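You operate a simulated robot arm through the tools that you are given. There is no shell and no other tool. Be economical: measure what you need, move in short steps, check, and stop when the job is done.

Carry out the task below with a simulated robot arm. There is one attempt and no reset: what you move stays moved.

TASK
Get the backpack ready for Daichi: tag in, flask and umbrella in the side pockets, zip shut.

It is judged by the outcome, as a careful person would: the job done as asked, and still so three seconds after it is handed in. It fails if anything else is knocked over, pushed out of place, dropped, spilled or broken.

THE ROBOT
A 7-joint arm with a two-finger parallel gripper, fixed in place. Base frame: the origin is at the foot of the arm, x ahead of it, y to its left, z up; the work surface is at about z = 550. Units: mm, degrees, N and s.
With the tool pointing down near the work surface it reaches from about 440 to 920 mm from the base axis. Its first joint turns from -115.0 to 115.0 degrees. Payload 3.91 kg.
The tool frame sits at the grasp point between the pads (the TCP): z along the fingers, y along the line on which they close. The tips reach 30 mm beyond it. The gripper opens to 110 mm. The fingers are 20 mm wide and 10 mm thick; the gripper's body (48 by 112 mm) begins 55 mm behind the TCP.
Orientation is that of the tool frame in the base frame, as a unit quaternion [w, x, y, z]. With the fingers straight down and closing along the base's y, the tool's x points along the base's -x, its y along +y and its z along -z.

THE INTERFACE
- The arm moves only by the tool drive_tool. Its argument "targets" is a list of rows, each an object of numbers (a shift or turn left out is 0, a gripper value left out holds the last): "wx", "wy", "wz": the turn, a rotation vector about the tool's x, y, z in degrees; "dx", "dy", "dz": the shift along the tool's x, y, z in mm; "fingers": the opening, from 0 (shut) to 1 (fully open). In form: [{"wx": .., "wy": .., "wz": .., "dx": .., "dy": .., "dz": .., "fingers": ..}, ...]. A call has 1 to 8 rows; each row is the pose to reach, as a shift and turn from the pose commanded when the call began, along the tool's axes at that moment. A row lasts 0.2 s, in which the tool goes at most 50 mm and 8.6 degrees; a call with a longer step from one row to the next is refused whole, and so is a gripper value outside its range. Where a pose cannot be reached the arm comes as near as it can. A force on the tool above 70 N (or 10 N above the force at the start of the call, whichever is more), or a blocked arm, ends the call early, and 0.2 s more pass. Each finger travels about 153 mm/s and halts on what it meets, pressing with about 23 N; the grip force reading is that of the motor and also rises with nothing between the fingers. The clock runs only during rows and for 0.2 s after the last one: add rows that repeat a pose to give the fingers time. It gives the time, the measured TCP pose, the force on the tool (base axes), the opening and the grip force at its end, in the units of the frame above (readings bear some noise), and new pictures: "views" is both (left out), scene, wrist or none.
- Cameras (640 x 400 px; columns grow to the right, rows downward): "scene" is fixed at [220.2, -648.7, 1408.3]; the picture's right is [0.79, -0.61, 0.00], its down [-0.35, -0.46, -0.81] and it looks along [0.50, 0.65, -0.58] (base axes); focal length 314 px, centre (320, 200). "wrist" rides on the gripper at [-36, 0, -57] in the tool frame; the picture's right is [0.00, -1.00, 0.00], its down [0.97, 0.00, -0.24] and it looks along [0.24, 0.00, 0.97] (tool axes); focal length 218 px, centre (320, 200). There is no depth. A picture from a camera that has moved, and an enlarged one, comes with that camera's place and axes in the base frame and with its lens.
- raise_lower(by): slides the trunk up (or, below 0, down) by that many mm; the arm rides with it, the base frame stays. It gives what a move gives, with no picture.
- close_up(camera, box): a new picture of the part [left, top, right, bottom] of that camera's present view, enlarged. The clock stands still meanwhile.
- sign_off(): hands the job in; it is judged then, once.

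Work in short steps. Places have to be worked out from the pictures, the camera data and where the tool is seen: move nearer, look again, correct. Check each grasp and each placing, and mend what went wrong. You have 120 turns and 150 pictures in all, those below and enlarged ones among them. Open the gripper and draw the arm clear of the work before you hand the job in, unless the task says otherwise; then end with one line.

The tools are called after "Request:" as name(argument=value, ...) on one line, values as JSON. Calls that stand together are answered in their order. drive_tool: Moves the arm, as the interface text tells. Its arguments: {"type":"object","properties":{"targets":{"type":"array","items":{"type":"object","properties":{"wx":{"type":"number"},"wy":{"type":"number"},"wz":{"type":"number"},"dx":{"type":"number"},"dy":{"type":"number"},"dz":{"type":"number"},"fingers":{"type":"number"}}}},"views":{"type":"string","enum":["both","scene","wrist","none"]}},"required":["targets"]} The other tools are called the same way: raise_lower (by) slides the trunk up or down; close_up (camera, box) takes an enlarged picture of a part of a camera's view; sign_off () hands the job in.

At the start:

```text
time: 0.0
ee_pos: [512.0, -18.4, 1158.7]
ee_rot: [0.0, 0.0, 1.0, 0.0]
force: [-0.6, -1.6, -0.2]
finger_gap: 110.0
finger_force: 0.0
trunk travel left (down, up): [-525.0, 465.0]
```

scene: 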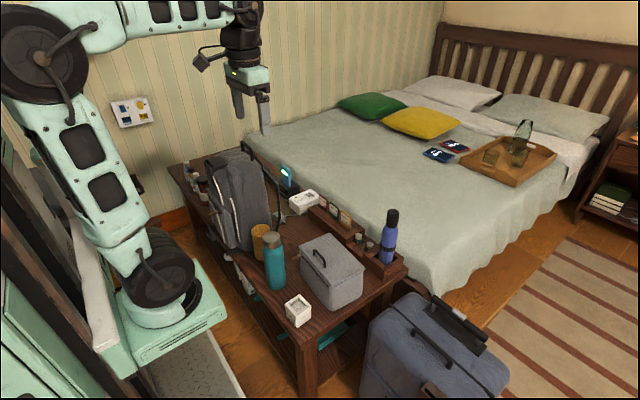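
wrist: 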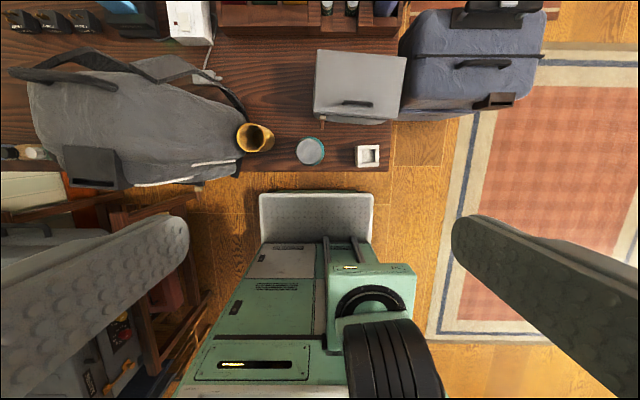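

I'll look closer at the bench first: backpack, flask, umbrella and tag are to be located.

Request:
close_up(camera="scene", box=[160, 130, 300, 260])

Request:
close_up(camera="scene", box=[240, 170, 420, 340])

Request:
close_up(camera="wrist", box=[0, 0, 270, 200])

Request:
close_up(camera="wrist", box=[200, 0, 420, 200])

```text
3.08 times, centred on (230, 195) of scene
camera zoom: at [220.2, -648.7, 1408.3], right [0.79, -0.61, 0.0], down [-0.35, -0.46, -0.81], along [0.5, 0.65, -0.58], focal length 966 px, centre (597, 215)
```

zoom: 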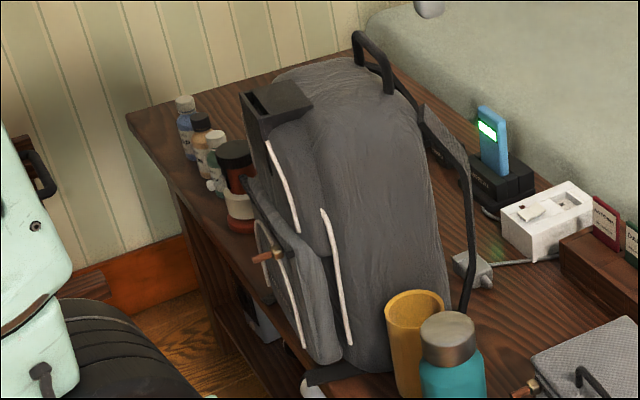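

```text
2.35 times, centred on (330, 255) of scene
camera zoom: at [220.2, -648.7, 1408.3], right [0.79, -0.61, 0.0], down [-0.35, -0.46, -0.81], along [0.5, 0.65, -0.58], focal length 739 px, centre (296, 71)
```

zoom: 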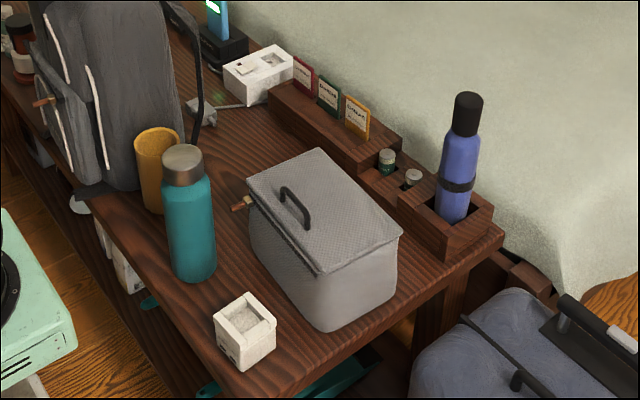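

```text
2.00 times, centred on (135, 100) of wrist
camera zoom: at [547.3, -18.9, 1216.1], right [0.0, -1.0, 0.0], down [-0.97, 0.0, 0.24], along [-0.24, 0.0, -0.97], focal length 436 px, centre (690, 400)
```

zoom: 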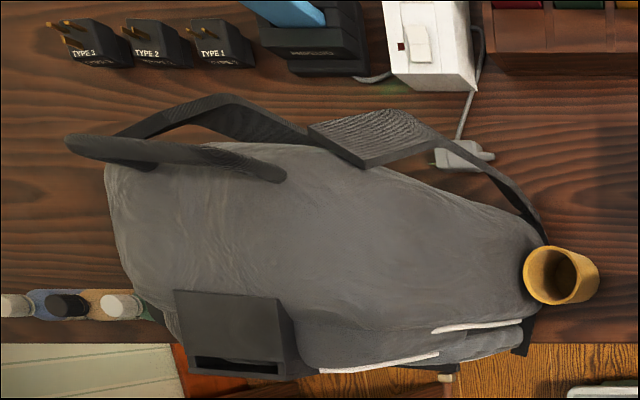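

```text
2.00 times, centred on (310, 100) of wrist
camera zoom: at [547.3, -18.9, 1216.1], right [0.0, -1.0, 0.0], down [-0.97, 0.0, 0.24], along [-0.24, 0.0, -0.97], focal length 436 px, centre (340, 400)
```

zoom: 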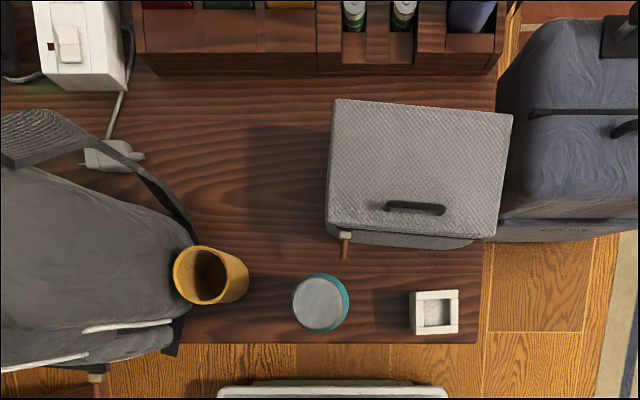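

The teal flask stands near (540, 0), the mustard cup by the bag looks like a side pocket, and name cards sit in the rack. I tilt the tool to look at the bag's front from closer.

Request:
drive_tool(targets=[{"dx": 14, "dy": 34, "wy": -5}, {"dx": 28, "dy": 68, "wy": -10}, {"dx": 42, "dy": 102, "wy": -16}, {"dx": 56, "dy": 136, "wy": -22}, {"dx": 70, "dy": 170, "wy": -28}, {"dx": 84, "dy": 204, "wy": -34}, {"dx": 98, "dy": 230, "wy": -40}, {"dx": 110, "dy": 250, "wy": -45}], views="wrist")

```text
time: 1.8
ee_pos: [410.3, 222.8, 1154.7]
ee_rot: [0.37, 0.003, 0.929, 0.006]
force: [0.9, -0.5, -0.6]
finger_gap: 110.0
finger_force: 0.0
trunk travel left (down, up): [-525.0, 465.0]
camera wrist: at [397.4, 222.9, 1221.2], right [0.0, -1.0, -0.01], down [-0.87, 0.0, -0.49], along [0.49, 0.01, -0.87], focal length 218 px, centre (320, 200)
```

wrist: 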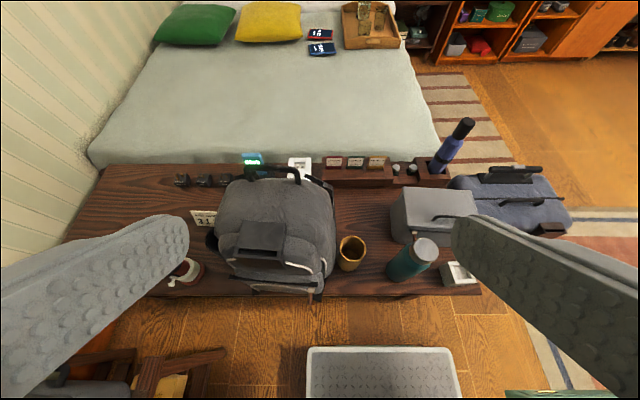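

Good overview. I enlarge the bag and the rack of cards.

Request:
close_up(camera="wrist", box=[150, 150, 380, 300])

Request:
close_up(camera="wrist", box=[310, 110, 490, 210])

Request:
close_up(camera="scene", box=[300, 190, 370, 250])

```text
2.67 times, centred on (265, 225) of wrist
camera zoom: at [397.4, 222.9, 1221.2], right [0.0, -1.0, -0.01], down [-0.87, 0.0, -0.49], along [0.49, 0.01, -0.87], focal length 582 px, centre (467, 133)
```

zoom: 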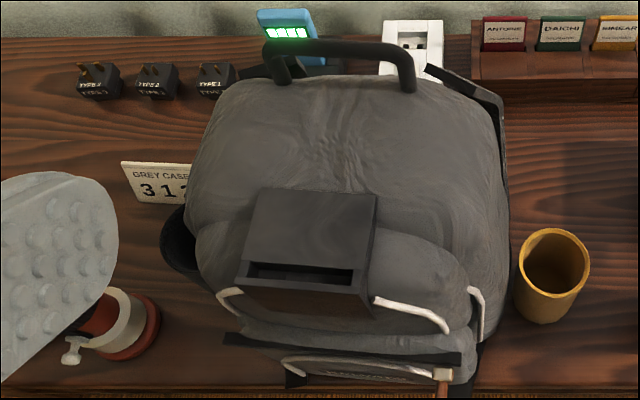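

```text
3.56 times, centred on (400, 160) of wrist
camera zoom: at [397.4, 222.9, 1221.2], right [0.0, -1.0, -0.01], down [-0.87, 0.0, -0.49], along [0.49, 0.01, -0.87], focal length 776 px, centre (36, 342)
```

zoom: 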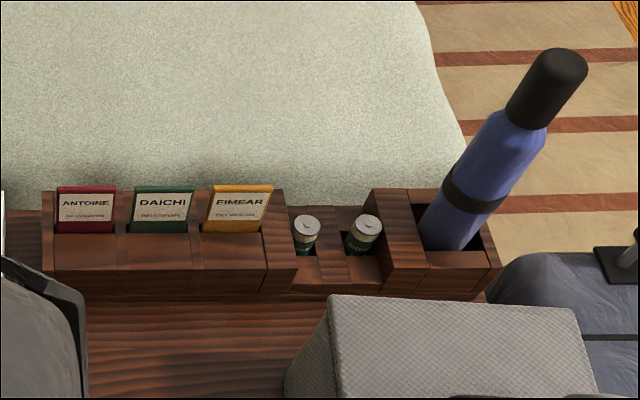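

```text
6.67 times, centred on (335, 220) of scene
camera zoom: at [220.2, -648.7, 1408.3], right [0.79, -0.61, 0.0], down [-0.35, -0.46, -0.81], along [0.5, 0.65, -0.58], focal length 2094 px, centre (220, 67)
```

zoom: 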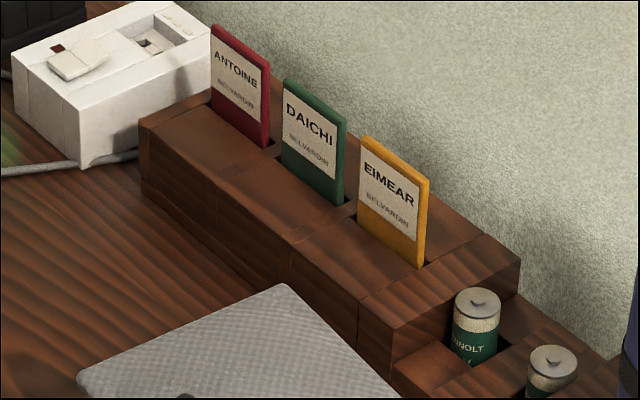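

The target tag is the green DAICHI card and the black slotted box on the bag front looks like its holder. I lower the trunk to view the bag front and pockets from nearer.

Request:
raise_lower(by=-220)

Request:
close_up(camera="wrist", box=[0, 0, 640, 400])

```text
time: 4.1
ee_pos: [412.7, 229.4, 928.5]
ee_rot: [0.365, 0.001, 0.931, 0.001]
force: [-0.8, 0.3, 0.4]
finger_gap: 109.8
finger_force: 0.1
trunk travel left (down, up): [-305.0, 685.0]
```

```text
1.00 times, centred on (320, 200) of wrist
camera zoom: at [399.8, 229.1, 995.8], right [0.0, -1.0, 0.0], down [-0.88, 0.0, -0.48], along [0.48, 0.0, -0.88], focal length 218 px, centre (320, 200)
```

zoom: 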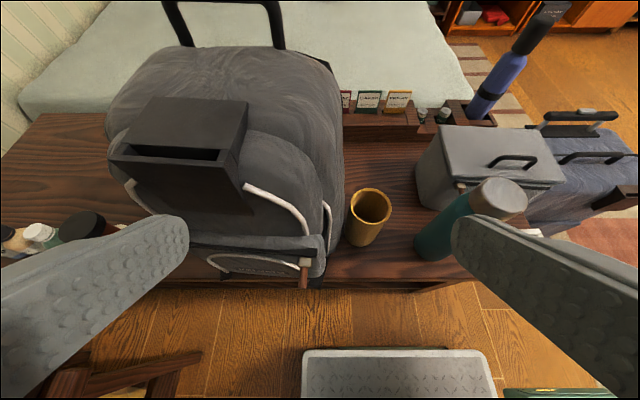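

Triangulating: holder slot ≈ (491, 319, 888), green tag top ≈ (890, 100, 644), umbrella top ≈ (828, -141, 835), cup rim ≈ (562, 141, 682). I shut the fingers and swing to the left to see the bag's left side.

Request:
drive_tool(targets=[{"dy": 40, "fingers": 0.5}, {"dy": 80, "fingers": 0}, {"dy": 120}, {"dy": 160}, {"dy": 180}], views="wrist")

Request:
close_up(camera="scene", box=[220, 230, 370, 360])

```text
time: 5.3
ee_pos: [397.8, 359.2, 936.8]
ee_rot: [0.383, -0.002, 0.924, 0.001]
force: [-0.1, -0.5, -0.9]
finger_gap: 0.0
finger_force: 22.9
out of reach, approached as far as the arm can: row 4, 5
trunk travel left (down, up): [-305.0, 685.0]
camera wrist: at [383.2, 359.3, 1003.9], right [0.0, -1.0, 0.0], down [-0.86, 0.0, -0.52], along [0.52, 0.0, -0.86], focal length 218 px, centre (320, 200)
```

wrist: 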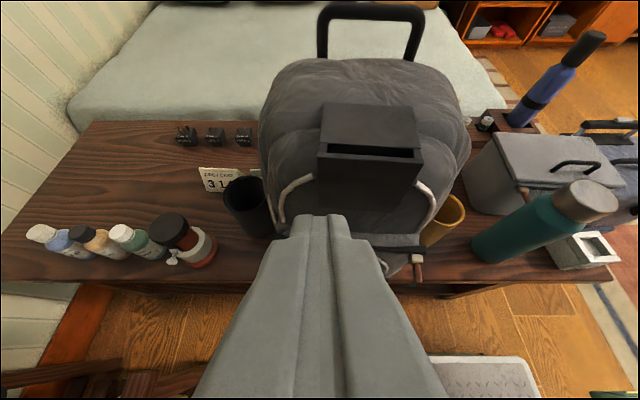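

```text
3.08 times, centred on (295, 295) of scene
camera zoom: at [220.2, -648.7, 1408.3], right [0.79, -0.61, 0.0], down [-0.35, -0.46, -0.81], along [0.5, 0.65, -0.58], focal length 966 px, centre (397, -92)
```

zoom: 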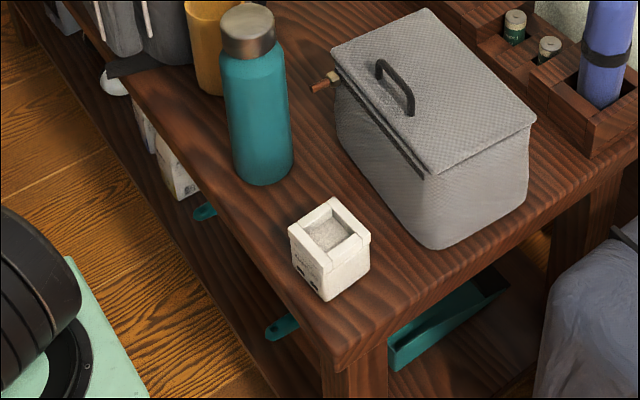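

Both side pockets exist: a black cup on the left and a mustard one on the right. I now tilt further to look at the zip on the front from lower.

Request:
drive_tool(targets=[{"dx": 6, "dz": -6, "dy": -40, "wy": -6}, {"dx": 12, "dz": -12, "dy": -80, "wy": -12}, {"dx": 20, "dz": -20, "dy": -120, "wy": -18}, {"dx": 28, "dz": -28, "dy": -150, "wy": -25}], views="none")

Request:
raise_lower(by=-150)

Request:
close_up(camera="wrist", box=[160, 50, 480, 250])

```text
time: 6.5
ee_pos: [459.3, 140.5, 948.4]
ee_rot: [0.547, 0.137, 0.824, -0.055]
force: [-0.5, 0.1, 0.2]
finger_gap: 0.0
finger_force: 23.1
trunk travel left (down, up): [-305.0, 685.0]
stopped in row 4: the arm was blocked; the commanded pose is now the measured one
```

```text
time: 8.2
ee_pos: [458.3, 138.9, 796.2]
ee_rot: [0.546, 0.137, 0.824, -0.056]
force: [0.5, 0.1, -0.5]
finger_gap: 0.0
finger_force: 23.6
trunk travel left (down, up): [-155.0, 835.0]
```

```text
2.00 times, centred on (320, 150) of wrist
camera zoom: at [420.9, 147.8, 852.6], right [-0.29, -0.96, -0.06], down [-0.57, 0.22, -0.79], along [0.77, -0.2, -0.61], focal length 436 px, centre (320, 300)
```

zoom: 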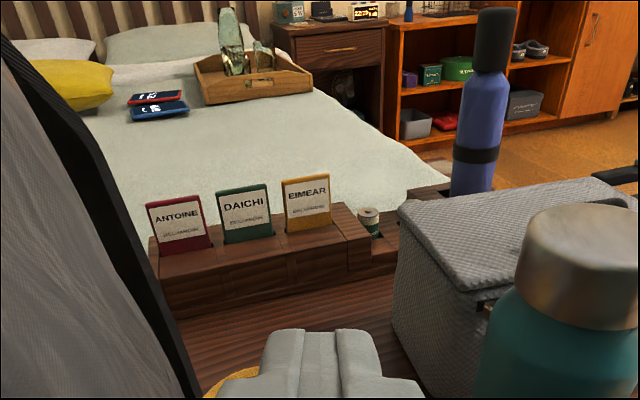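

The tool went off course (arm blocked by its own limits); I check the scene before going on.

Request:
close_up(camera="scene", box=[100, 60, 420, 320])

```text
1.54 times, centred on (260, 190) of scene
camera zoom: at [220.2, -648.7, 1408.3], right [0.79, -0.61, 0.0], down [-0.35, -0.46, -0.81], along [0.5, 0.65, -0.58], focal length 483 px, centre (412, 215)
```

zoom: 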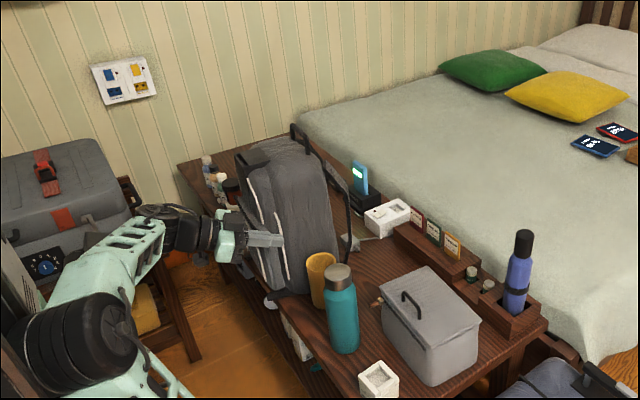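

Nothing was disturbed. I back the tool straight out from the bag and look at the front.

Request:
drive_tool(targets=[{"dz": -25}, {"dz": -50}, {"dz": -75}, {"dz": -100}], views="wrist")

```text
time: 9.2
ee_pos: [393.5, 155.5, 828.2]
ee_rot: [0.531, 0.156, 0.83, -0.071]
force: [-0.2, -0.4, -0.3]
finger_gap: 0.0
finger_force: 23.2
trunk travel left (down, up): [-155.0, 835.0]
camera wrist: at [359.6, 165.1, 887.0], right [-0.34, -0.94, -0.05], down [-0.58, 0.25, -0.77], along [0.74, -0.23, -0.63], focal length 218 px, centre (320, 200)
```

wrist: 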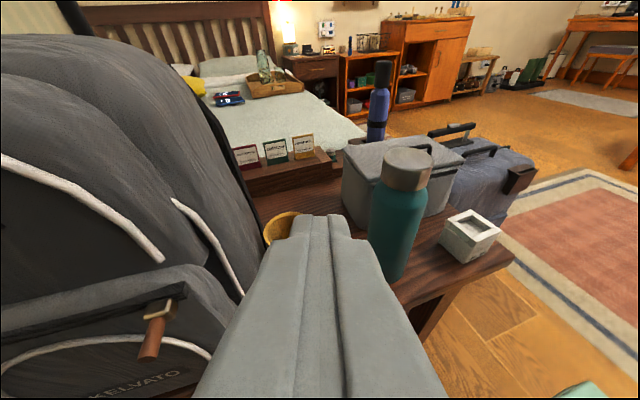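

The zip pull is at the right end of the front pocket's top seam. I yaw the camera left to view the whole zip.

Request:
drive_tool(targets=[{"wx": -6.7, "wy": 0.4, "wz": -3.2, "dx": 2, "dy": 10, "dz": -3}, {"wx": -13.5, "wy": 0.8, "wz": -6.4, "dx": 4, "dy": 20, "dz": -6}, {"wx": -20, "wy": 1.2, "wz": -9.6, "dx": 6, "dy": 30, "dz": -9}, {"wx": -27, "wy": 1.5, "wz": -12.8, "dx": 7.5, "dy": 38, "dz": -11}], views="wrist")

```text
time: 10.2
ee_pos: [431.3, 173.7, 831.3]
ee_rot: [0.541, -0.004, 0.841, 0.014]
force: [1.5, -0.3, 0.0]
finger_gap: 0.1
finger_force: 22.5
trunk travel left (down, up): [-155.0, 835.0]
stopped in row 4: the arm was blocked; the commanded pose is now the measured one
camera wrist: at [394.3, 171.8, 888.3], right [0.02, -1.0, -0.02], down [-0.62, 0.0, -0.78], along [0.78, 0.03, -0.62], focal length 218 px, centre (320, 200)
```

wrist: 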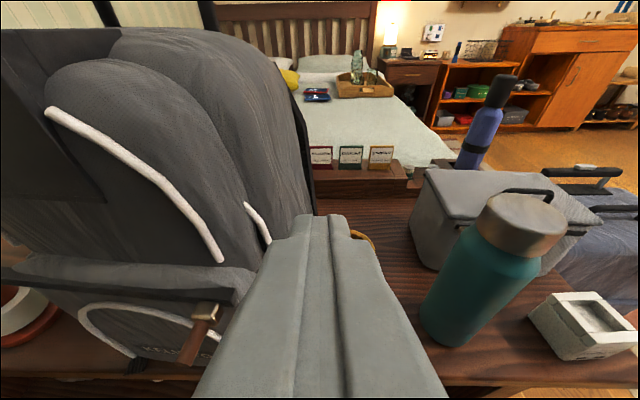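

Now a detail of the zip.

Request:
close_up(camera="wrist", box=[0, 220, 260, 390])

```text
2.35 times, centred on (130, 305) of wrist
camera zoom: at [394.3, 171.8, 888.3], right [0.02, -1.0, -0.02], down [-0.62, 0.0, -0.78], along [0.78, 0.03, -0.62], focal length 514 px, centre (767, -47)
```

zoom: 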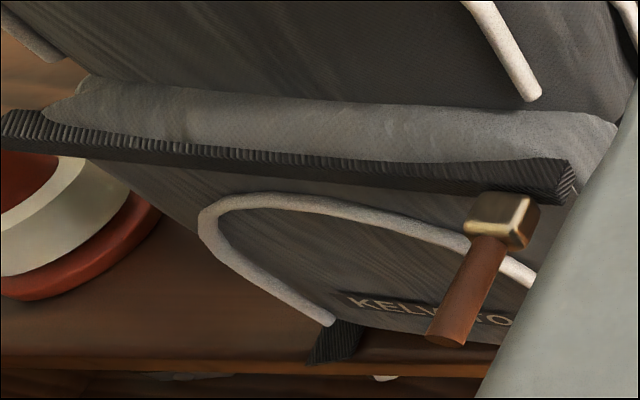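

The zip is a bar along y (≈226→400) at z≈760, x≈465, with the slider at its right end (≈(455, 246, 755)); it has to go to the left end. First I raise up and look straight down on the pockets.

Request:
raise_lower(by=330)

Request:
drive_tool(targets=[{"wy": 8}, {"wy": 16}, {"wy": 24}, {"wy": 32}, {"wy": 40}, {"wy": 48}, {"wy": 56}, {"wy": 64, "fingers": 1}], views="wrist")

```text
time: 13.5
ee_pos: [432.7, 173.1, 1156.8]
ee_rot: [0.541, -0.003, 0.841, 0.012]
force: [-1.1, -0.4, 0.3]
finger_gap: 0.2
finger_force: 23.0
trunk travel left (down, up): [-485.0, 505.0]
```

```text
time: 15.3
ee_pos: [432.0, 173.5, 1156.4]
ee_rot: [0.012, -0.01, 1.0, 0.01]
force: [-0.5, 0.0, -0.2]
finger_gap: 110.1
finger_force: 0.1
trunk travel left (down, up): [-485.0, 505.0]
camera wrist: at [465.8, 173.0, 1215.3], right [0.02, -1.0, -0.02], down [-0.98, -0.02, 0.22], along [-0.22, 0.01, -0.98], focal length 218 px, centre (320, 200)
```

wrist: 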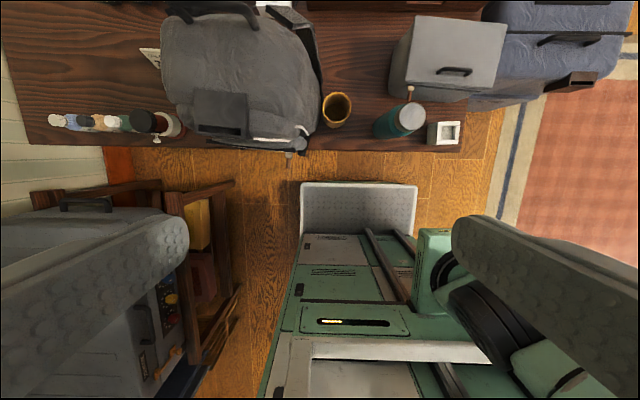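

Next the flask: I move above it while turning the gripper so the fingers close along base x with the camera on the +y side.

Request:
drive_tool(targets=[{"dx": -14, "dy": -25, "dz": 0, "wz": -8}, {"dx": -28, "dy": -50, "dz": 0, "wz": -16}, {"dx": -42, "dy": -75, "dz": 10, "wz": -24}, {"dx": -56, "dy": -100, "dz": 30, "wz": -32}, {"dx": -70, "dy": -125, "dz": 60, "wz": -40}, {"dx": -84, "dy": -145, "dz": 90, "wz": -48}, {"dx": -98, "dy": -160, "dz": 120, "wz": -56}, {"dx": -108, "dy": -173, "dz": 156, "wz": -64}], views="none")

Request:
drive_tool(targets=[{"wz": -8}, {"wz": -16}, {"wz": -24}, {"wz": -26}], views="wrist")

```text
time: 17.1
ee_pos: [545.3, 4.4, 999.4]
ee_rot: [0.017, -0.538, 0.843, 0.001]
force: [-0.4, 0.4, 0.4]
finger_gap: 110.0
finger_force: 0.1
trunk travel left (down, up): [-485.0, 505.0]
```

```text
time: 18.1
ee_pos: [545.8, 3.4, 999.7]
ee_rot: [-0.015, 0.714, -0.7, 0.003]
force: [0.5, 0.5, -0.1]
finger_gap: 109.9
finger_force: 0.0
trunk travel left (down, up): [-485.0, 505.0]
camera wrist: at [544.0, 40.0, 1058.8], right [1.0, 0.02, 0.03], down [0.01, -0.97, 0.22], along [0.03, -0.22, -0.97], focal length 218 px, centre (320, 200)
```

wrist: 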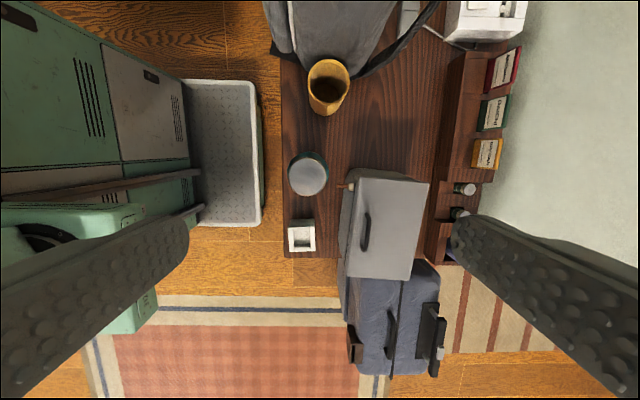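

The flask cap projects to about (535, 8) with top z≈765. I level the tool, centre over it and drop to z≈850 for a check.

Request:
drive_tool(targets=[{"dx": -5, "dy": 11, "dz": 40, "wx": -1.5, "wy": 1.1}, {"dx": -5, "dy": 11, "dz": 85, "wx": -1.5, "wy": 1.1}, {"dx": -5, "dy": 11, "dz": 130, "wx": -1.5, "wy": 1.1}, {"dx": -5, "dy": 11, "dz": 150, "wx": -1.5, "wy": 1.1}], views="both")

```text
time: 19.1
ee_pos: [538.9, 12.5, 850.0]
ee_rot: [0.001, 0.713, -0.701, 0.002]
force: [0.1, -0.3, 0.4]
finger_gap: 109.8
finger_force: 0.0
trunk travel left (down, up): [-485.0, 505.0]
camera wrist: at [538.3, 48.8, 907.4], right [1.0, 0.02, 0.0], down [0.02, -0.97, 0.24], along [0.01, -0.24, -0.97], focal length 218 px, centre (320, 200)
```

scene: 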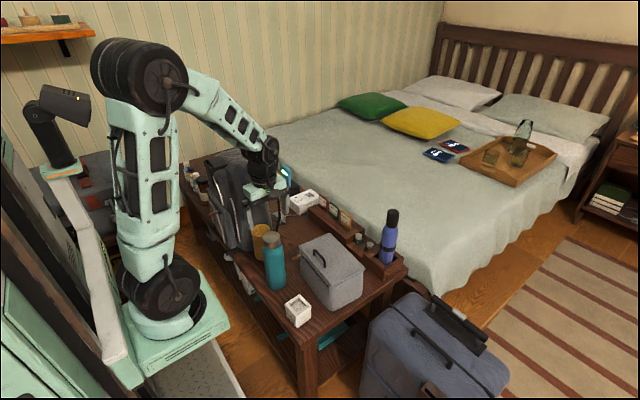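
wrist: 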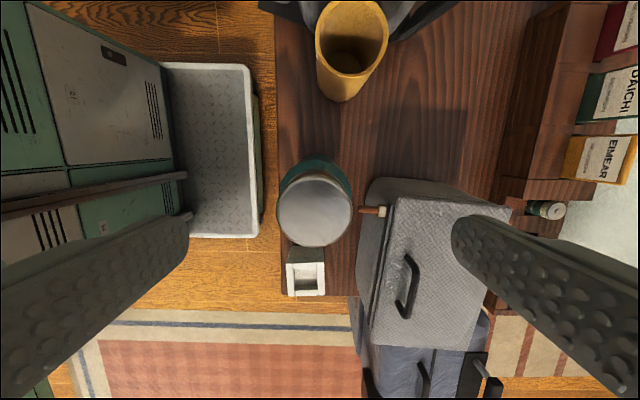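

Cap centre now ≈ (536, 9, 775). I descend to TCP z≈728 and close.

Request:
drive_tool(targets=[{"dx": 4, "dy": 3, "dz": 20}, {"dx": 4, "dy": 3, "dz": 60}, {"dx": 4, "dy": 3, "dz": 95}, {"dx": 4, "dy": 3, "dz": 122}, {"dx": 4, "dy": 3, "dz": 122, "fingers": 0.5}, {"dx": 4, "dy": 3, "dz": 122, "fingers": 0.3}, {"dx": 4, "dy": 3, "dz": 122, "fingers": 0.3}], views="both")

```text
time: 20.7
ee_pos: [537.1, 7.9, 727.8]
ee_rot: [0.0, 0.713, -0.701, 0.001]
force: [0.1, 0.3, 0.4]
finger_gap: 65.1
finger_force: 23.2
trunk travel left (down, up): [-485.0, 505.0]
camera wrist: at [536.3, 45.1, 785.8], right [1.0, 0.02, 0.0], down [0.02, -0.97, 0.24], along [0.0, -0.24, -0.97], focal length 218 px, centre (320, 200)
```

scene: 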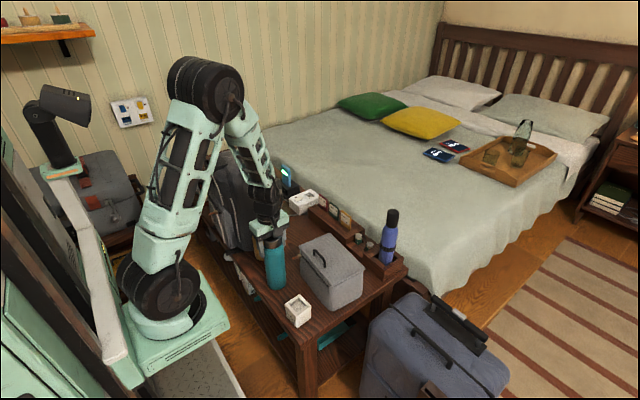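
wrist: 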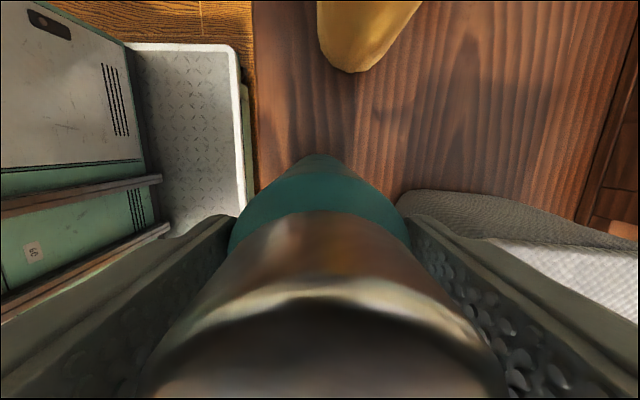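

Gripped at 65 mm. I lift with the trunk so the flask clears the bag (handle top ≈930).

Request:
raise_lower(by=420)

Request:
close_up(camera="scene", box=[160, 0, 420, 280])

```text
refused: 420 is not a number from -400 to 400
```

```text
1.43 times, centred on (290, 140) of scene
camera zoom: at [220.2, -648.7, 1408.3], right [0.79, -0.61, 0.0], down [-0.35, -0.46, -0.81], along [0.5, 0.65, -0.58], focal length 449 px, centre (363, 286)
```

zoom: 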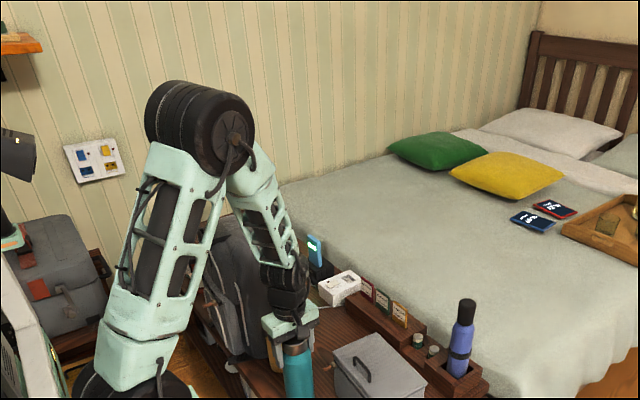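

Raising in an allowed step.

Request:
raise_lower(by=400)

Request:
drive_tool(targets=[{"dx": -40}, {"dx": -80, "dy": -5}, {"dx": -120, "dy": -10}, {"dx": -160, "dy": -15}, {"dx": -200, "dy": -20}, {"dx": -240, "dy": -30}, {"dx": -280, "dy": -40}, {"dx": -320, "dy": -50}], views="wrist")

```text
time: 24.5
ee_pos: [537.1, 8.7, 1127.7]
ee_rot: [0.001, 0.713, -0.701, 0.001]
force: [-0.2, 0.4, -3.6]
finger_gap: 65.0
finger_force: 22.8
trunk travel left (down, up): [-885.0, 105.0]
```

```text
time: 26.3
ee_pos: [582.6, 331.1, 1130.1]
ee_rot: [0.0, 0.713, -0.701, 0.001]
force: [0.0, -0.6, -2.5]
finger_gap: 64.8
finger_force: 22.8
trunk travel left (down, up): [-885.0, 105.0]
camera wrist: at [582.0, 367.4, 1187.0], right [1.0, 0.02, 0.0], down [0.02, -0.97, 0.24], along [0.0, -0.24, -0.97], focal length 218 px, centre (320, 200)
```

wrist: 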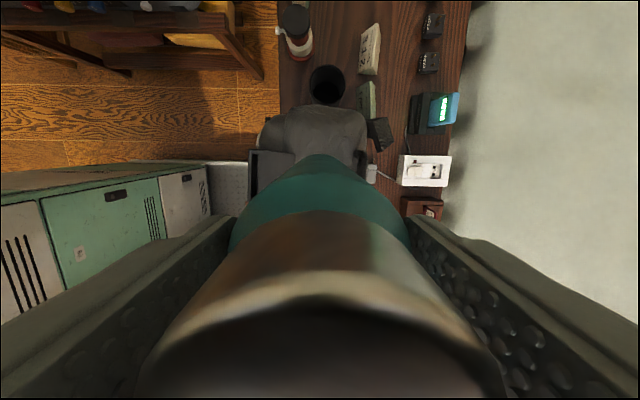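

The black pocket rim is at about (590, 495). I move over it and look again.

Request:
drive_tool(targets=[{"dx": -40}, {"dx": -80, "dy": -4}, {"dx": -120, "dy": -8}, {"dx": -160, "dy": -8}], views="both")

Request:
close_up(camera="wrist", box=[240, 80, 400, 200])

```text
time: 27.3
ee_pos: [585.5, 487.9, 1127.3]
ee_rot: [0.002, 0.713, -0.701, 0.001]
force: [0.6, -0.5, -2.5]
finger_gap: 64.8
finger_force: 23.3
trunk travel left (down, up): [-885.0, 105.0]
camera wrist: at [584.3, 524.0, 1185.5], right [1.0, 0.02, 0.0], down [0.02, -0.97, 0.24], along [0.0, -0.24, -0.97], focal length 218 px, centre (320, 200)
```

scene: 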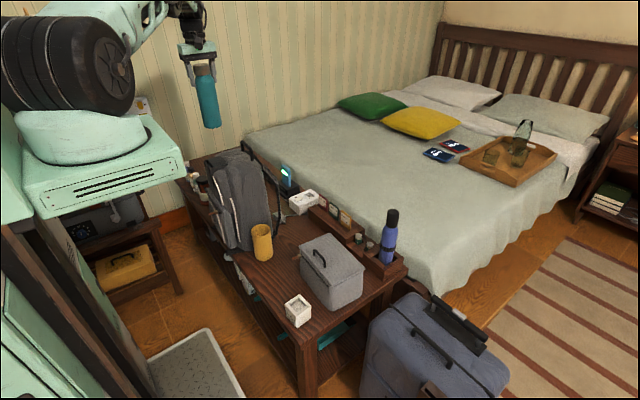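
wrist: 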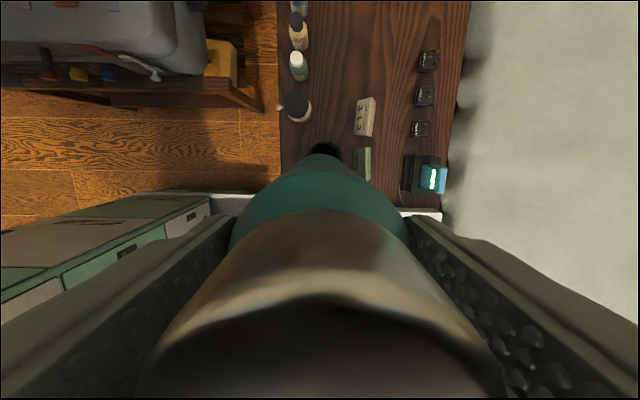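

```text
3.33 times, centred on (320, 140) of wrist
camera zoom: at [584.3, 524.0, 1185.5], right [1.0, 0.02, 0.0], down [0.02, -0.97, 0.24], along [0.0, -0.24, -0.97], focal length 728 px, centre (320, 400)
```

zoom: 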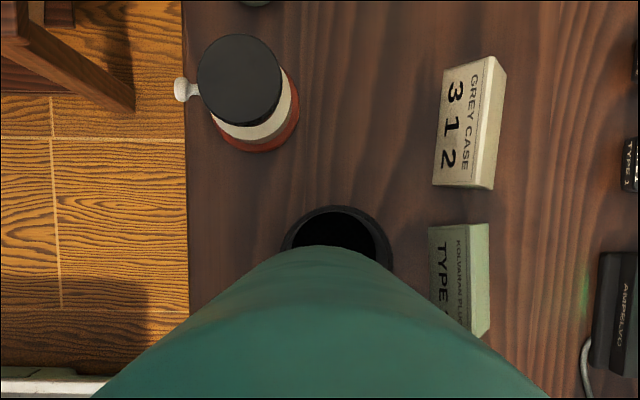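

The flask's grip measures 65 mm, so pocket sizes matter. I enlarge the mustard pocket, the held flask and the purple item to compare.

Request:
close_up(camera="scene", box=[220, 200, 300, 270])

Request:
close_up(camera="scene", box=[170, 40, 250, 140])

Request:
close_up(camera="scene", box=[350, 200, 430, 280])

```text
5.71 times, centred on (260, 235) of scene
camera zoom: at [220.2, -648.7, 1408.3], right [0.79, -0.61, 0.0], down [-0.35, -0.46, -0.81], along [0.5, 0.65, -0.58], focal length 1795 px, centre (663, 0)
```

zoom: 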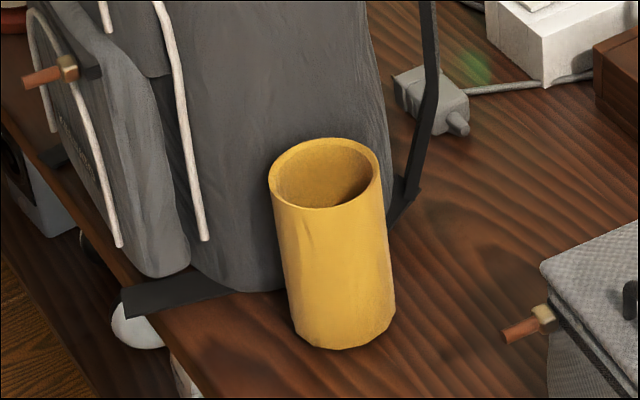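

```text
4.00 times, centred on (210, 90) of scene
camera zoom: at [220.2, -648.7, 1408.3], right [0.79, -0.61, 0.0], down [-0.35, -0.46, -0.81], along [0.5, 0.65, -0.58], focal length 1256 px, centre (760, 640)
```

zoom: 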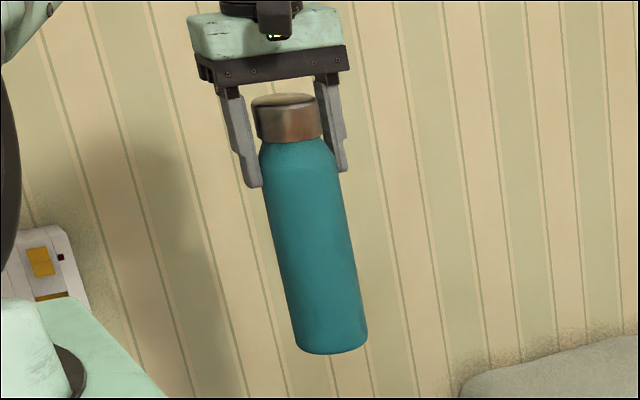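

```text
5.00 times, centred on (390, 240) of scene
camera zoom: at [220.2, -648.7, 1408.3], right [0.79, -0.61, 0.0], down [-0.35, -0.46, -0.81], along [0.5, 0.65, -0.58], focal length 1570 px, centre (-30, 0)
```

zoom: 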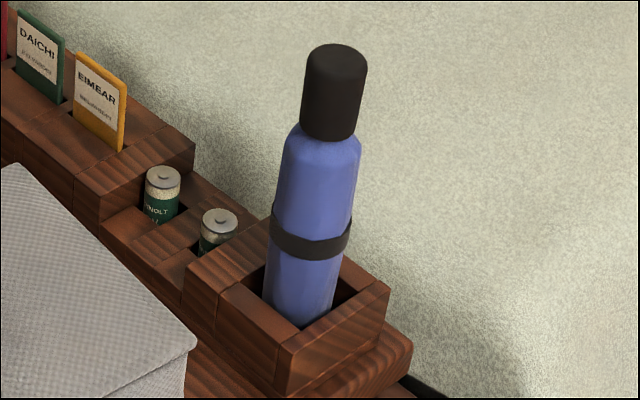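

Flask ≈66 mm; black pocket outer ≈76, mustard ≈70, so the flask goes in the black pocket and the purple umbrella in the mustard one. I step aside (toward the robot, left of the bag) and lower to get a precise view of the black pocket beside the flask.

Request:
drive_tool(targets=[{"dx": -4, "dy": 30}, {"dx": -8, "dy": 60}, {"dx": -12, "dy": 95}], views="none")

Request:
raise_lower(by=-220)

Request:
close_up(camera="wrist", box=[240, 60, 480, 220])

```text
time: 28.1
ee_pos: [488.9, 498.6, 1126.7]
ee_rot: [0.001, 0.713, -0.701, 0.0]
force: [-0.8, -0.4, -3.7]
finger_gap: 64.8
finger_force: 23.1
trunk travel left (down, up): [-885.0, 105.0]
```

```text
time: 30.5
ee_pos: [489.8, 498.9, 906.0]
ee_rot: [0.0, 0.714, -0.701, 0.0]
force: [-0.1, -0.6, -3.5]
finger_gap: 65.2
finger_force: 22.7
trunk travel left (down, up): [-665.0, 325.0]
```

```text
2.50 times, centred on (360, 140) of wrist
camera zoom: at [489.3, 535.3, 964.8], right [1.0, 0.02, 0.0], down [0.02, -0.97, 0.24], along [0.0, -0.24, -0.97], focal length 546 px, centre (220, 350)
```

zoom: 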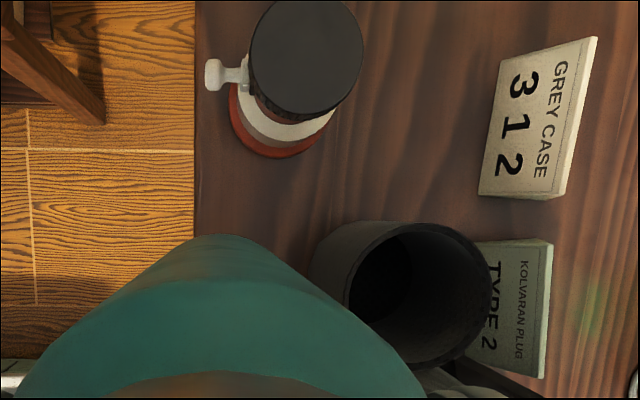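

Pocket rim ≈ (594, 497, 674), inner ≈70 mm; flask bottom sits about (+2, −3) off the TCP. I shift over it and lower to just above the rim.

Request:
drive_tool(targets=[{"dx": 0, "dy": -35}, {"dx": 0, "dy": -70}, {"dx": 1, "dy": -102}, {"dx": 1, "dy": -102, "dz": 30}], views="none")

Request:
close_up(camera="wrist", box=[220, 80, 420, 220])

```text
time: 31.5
ee_pos: [593.0, 498.2, 875.2]
ee_rot: [0.0, 0.714, -0.7, -0.001]
force: [0.9, 0.0, -4.1]
finger_gap: 65.0
finger_force: 23.0
trunk travel left (down, up): [-665.0, 325.0]
```

```text
2.86 times, centred on (320, 150) of wrist
camera zoom: at [591.4, 535.1, 934.1], right [1.0, 0.02, 0.0], down [0.02, -0.97, 0.24], along [0.01, -0.24, -0.97], focal length 624 px, centre (320, 343)
```

zoom: 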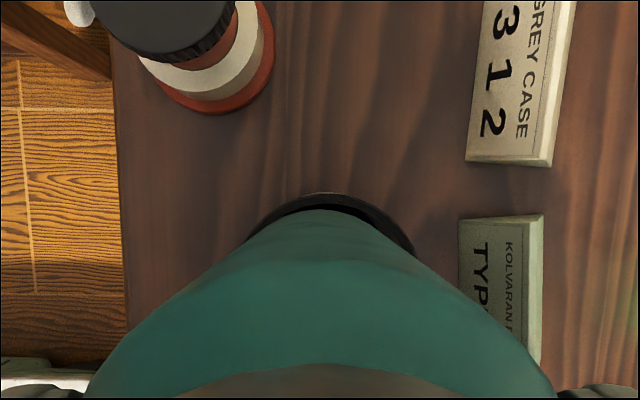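

The flask is nearly centred; it needs ≈3 mm more in +x. I correct and lower slowly into the rim.

Request:
drive_tool(targets=[{"dy": -3, "dx": 0.5}, {"dy": -3, "dx": 0.5, "dz": 10}, {"dy": -3, "dx": 0.5, "dz": 20}, {"dy": -3, "dx": 0.5, "dz": 30}, {"dy": -3, "dx": 0.5, "dz": 38}], views="none")

Request:
close_up(camera="wrist", box=[220, 80, 420, 220])

```text
time: 32.7
ee_pos: [596.2, 497.5, 839.6]
ee_rot: [0.001, 0.714, -0.7, 0.001]
force: [0.0, -0.7, -3.9]
finger_gap: 64.9
finger_force: 22.6
trunk travel left (down, up): [-665.0, 325.0]
```

```text
2.86 times, centred on (320, 150) of wrist
camera zoom: at [594.4, 534.0, 897.2], right [1.0, 0.02, 0.0], down [0.02, -0.97, 0.24], along [0.01, -0.24, -0.97], focal length 624 px, centre (320, 343)
```

zoom: 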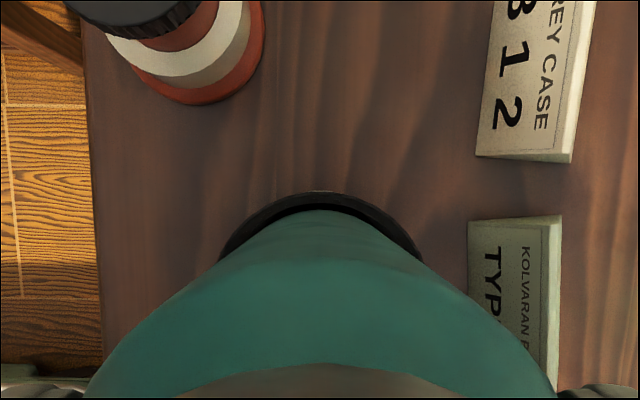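

It entered the rim without contact. I lower in measured steps.

Request:
drive_tool(targets=[{"dz": 15}, {"dz": 30}, {"dz": 45}, {"dz": 60}], views="wrist")

```text
time: 33.8
ee_pos: [594.8, 496.6, 796.1]
ee_rot: [-0.011, 0.714, -0.7, 0.0]
force: [-8.6, -2.3, 21.8]
finger_gap: 64.6
finger_force: 23.2
out of reach, approached as far as the arm can: row 2, 3, 4
trunk travel left (down, up): [-665.0, 325.0]
stopped in row 4: the force on the tool passed its limit (the readings are from after the stop); the commanded pose is now the measured one
camera wrist: at [592.2, 531.4, 854.7], right [1.0, 0.02, 0.02], down [0.01, -0.97, 0.22], along [0.02, -0.22, -0.97], focal length 218 px, centre (320, 200)
```

wrist: 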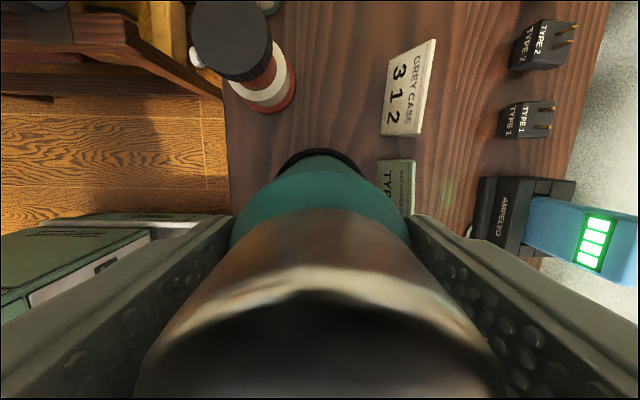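

The arm hit its reach limit and tilted. I lift back and re-level, then will use the trunk for the descent.

Request:
drive_tool(targets=[{"dz": -20, "dy": -1.5, "wx": -0.5, "wy": 0.5}, {"dz": -40, "dy": -1.5, "wx": -1, "wy": 1.1}, {"dz": -40, "dy": -1.5, "wx": -1, "wy": 1.1}], views="none")

Request:
close_up(camera="wrist", box=[220, 80, 420, 220])

```text
time: 34.6
ee_pos: [596.1, 496.1, 831.5]
ee_rot: [0.002, 0.714, -0.7, 0.001]
force: [0.0, 0.8, -3.8]
finger_gap: 64.9
finger_force: 23.0
trunk travel left (down, up): [-665.0, 325.0]
```

```text
2.86 times, centred on (320, 150) of wrist
camera zoom: at [595.2, 532.0, 890.4], right [1.0, 0.02, 0.0], down [0.02, -0.97, 0.25], along [0.0, -0.25, -0.97], focal length 624 px, centre (320, 343)
```

zoom: 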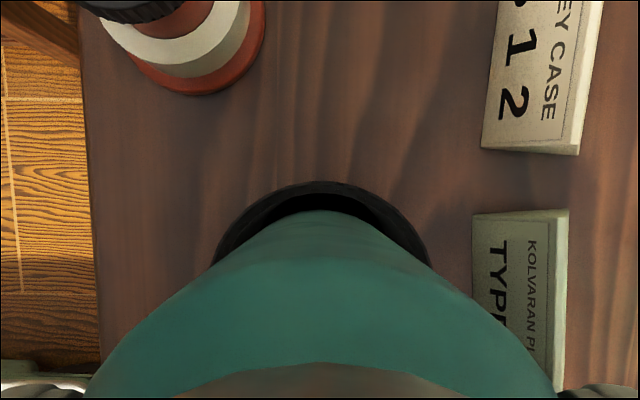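

The flask should go +2 mm in y; I shift, then lower with the trunk.

Request:
drive_tool(targets=[{"dx": -2}, {"dx": -2}], views="none")

Request:
raise_lower(by=-40)

```text
time: 35.2
ee_pos: [594.6, 495.6, 832.3]
ee_rot: [0.003, 0.714, -0.7, 0.001]
force: [-0.6, -0.7, -3.8]
finger_gap: 64.9
finger_force: 22.4
trunk travel left (down, up): [-665.0, 325.0]
```

```text
time: 36.0
ee_pos: [595.9, 496.7, 794.9]
ee_rot: [0.003, 0.714, -0.7, 0.001]
force: [0.5, 1.0, 4.1]
finger_gap: 64.8
finger_force: 22.9
trunk travel left (down, up): [-625.0, 365.0]
```

Slight contact (≈8 N). I look before continuing.

Request:
close_up(camera="wrist", box=[220, 80, 420, 220])

```text
2.86 times, centred on (320, 150) of wrist
camera zoom: at [594.4, 532.6, 852.2], right [1.0, 0.02, 0.0], down [0.02, -0.97, 0.24], along [0.0, -0.24, -0.97], focal length 624 px, centre (320, 343)
```

zoom: 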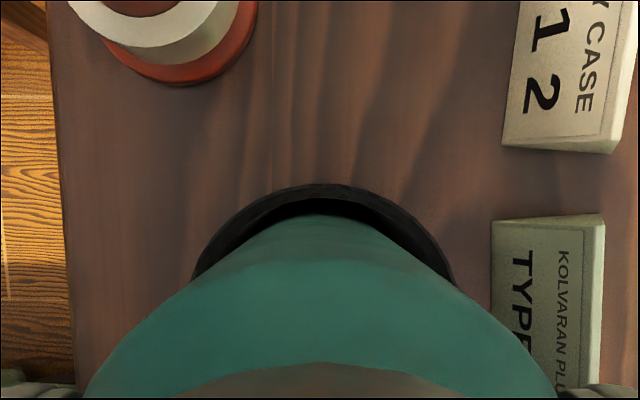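

The gap is all on the +y side, so the flask rubs on the bag side. I shift +3 mm in y and read the force.

Request:
drive_tool(targets=[{"dx": -1.5}, {"dx": -3}, {"dx": -3}], views="none")

Request:
raise_lower(by=-15)

```text
time: 36.8
ee_pos: [594.0, 497.0, 794.2]
ee_rot: [0.001, 0.714, -0.7, 0.001]
force: [5.4, 1.4, 9.5]
finger_gap: 64.8
finger_force: 22.9
trunk travel left (down, up): [-625.0, 365.0]
```

```text
time: 37.4
ee_pos: [596.4, 498.2, 796.2]
ee_rot: [-0.005, 0.714, -0.701, 0.0]
force: [-9.2, -3.1, 21.1]
finger_gap: 64.9
finger_force: 22.9
trunk travel left (down, up): [-612.0, 378.0]
stopped: the force on the tool passed its limit (the readings are from after the stop); the commanded pose is now the measured one
```

Blocked at the same height (flask bottom ≈618). I check what it meets.

Request:
close_up(camera="wrist", box=[120, 60, 520, 310])

Request:
close_up(camera="scene", box=[100, 60, 340, 280])

```text
1.60 times, centred on (320, 185) of wrist
camera zoom: at [594.4, 534.8, 853.4], right [1.0, 0.02, 0.01], down [0.02, -0.97, 0.23], along [0.01, -0.23, -0.97], focal length 349 px, centre (320, 224)
```

zoom: 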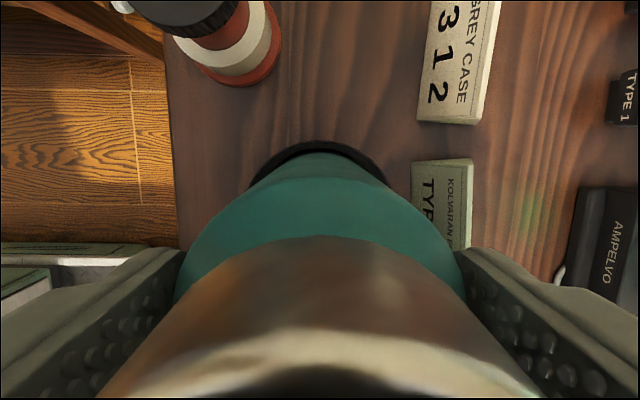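

```text
1.82 times, centred on (220, 170) of scene
camera zoom: at [220.2, -648.7, 1408.3], right [0.79, -0.61, 0.0], down [-0.35, -0.46, -0.81], along [0.5, 0.65, -0.58], focal length 571 px, centre (502, 254)
```

zoom: 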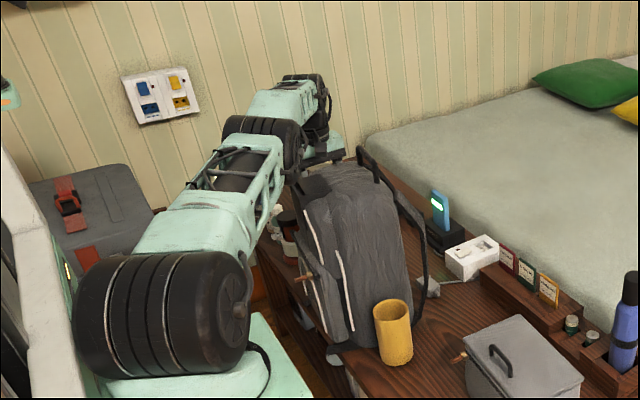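

The forearm lies over the bag and is pressing on its top; that is the obstruction. I lift the flask out and re-configure: trunk lower, elbow higher.

Request:
drive_tool(targets=[{"dz": -40, "wx": -0.3, "wy": 0.6}, {"dz": -85, "wx": -0.3, "wy": 0.6}, {"dz": -130, "wx": -0.3, "wy": 0.6}, {"dz": -175, "wx": -0.3, "wy": 0.6}, {"dz": -220, "wx": -0.3, "wy": 0.6}, {"dz": -265, "wx": -0.3, "wy": 0.6}, {"dz": -300, "wx": -0.3, "wy": 0.6}, {"dz": -330, "wx": -0.3, "wy": 0.6}], views="scene")

```text
time: 39.1
ee_pos: [575.4, 453.9, 1086.6]
ee_rot: [0.003, 0.713, -0.701, 0.004]
force: [-0.6, -0.4, -4.2]
finger_gap: 64.7
finger_force: 22.7
out of reach, approached as far as the arm can: row 3, 4, 5, 6, 7, 8
trunk travel left (down, up): [-612.0, 378.0]
```

scene: 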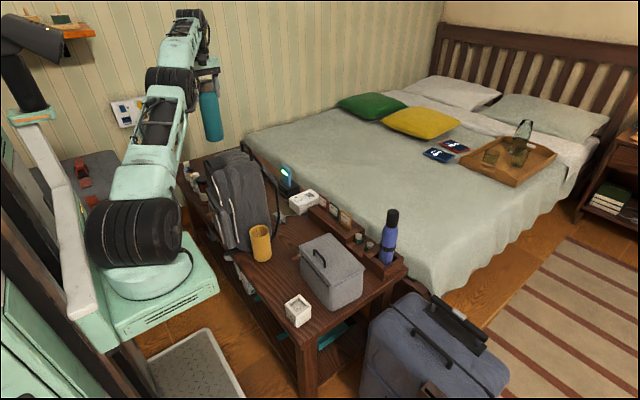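

The straight forearm lies over the bag when reaching that far with the flask low, so the left pocket suits the longer umbrella better if the flask fits the mustard pocket. I'll raise, go back across and measure the mustard pocket from the same offset.

Request:
raise_lower(by=70)

Request:
drive_tool(targets=[{"dx": 38, "dy": 14}, {"dx": 76, "dy": 28}, {"dx": 114, "dy": 42}, {"dx": 152, "dy": 56}, {"dx": 190, "dy": 70}, {"dx": 228, "dy": 84}, {"dx": 266, "dy": 98}, {"dx": 304, "dy": 111}], views="none")

Request:
raise_lower(by=-250)

Request:
close_up(camera="wrist", box=[240, 60, 480, 220])

```text
time: 40.2
ee_pos: [575.7, 455.7, 1155.5]
ee_rot: [0.002, 0.713, -0.701, 0.003]
force: [-0.2, 0.6, -3.4]
finger_gap: 64.8
finger_force: 22.7
trunk travel left (down, up): [-682.0, 308.0]
```

```text
time: 42.0
ee_pos: [469.7, 149.2, 1159.6]
ee_rot: [0.001, 0.713, -0.701, 0.002]
force: [0.5, 0.2, -4.0]
finger_gap: 64.7
finger_force: 23.6
trunk travel left (down, up): [-682.0, 308.0]
```

```text
time: 44.6
ee_pos: [469.6, 149.9, 909.1]
ee_rot: [0.002, 0.713, -0.701, 0.003]
force: [0.2, 0.0, -3.6]
finger_gap: 65.0
finger_force: 22.7
trunk travel left (down, up): [-432.0, 558.0]
```

```text
2.50 times, centred on (360, 140) of wrist
camera zoom: at [468.4, 186.5, 966.9], right [1.0, 0.02, 0.0], down [0.02, -0.97, 0.25], along [0.01, -0.25, -0.97], focal length 546 px, centre (220, 350)
```

zoom: 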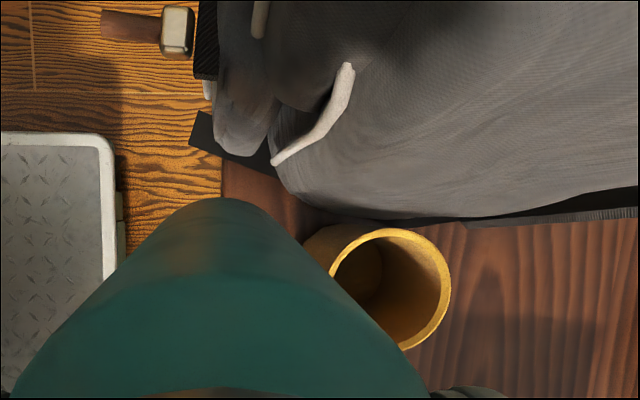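

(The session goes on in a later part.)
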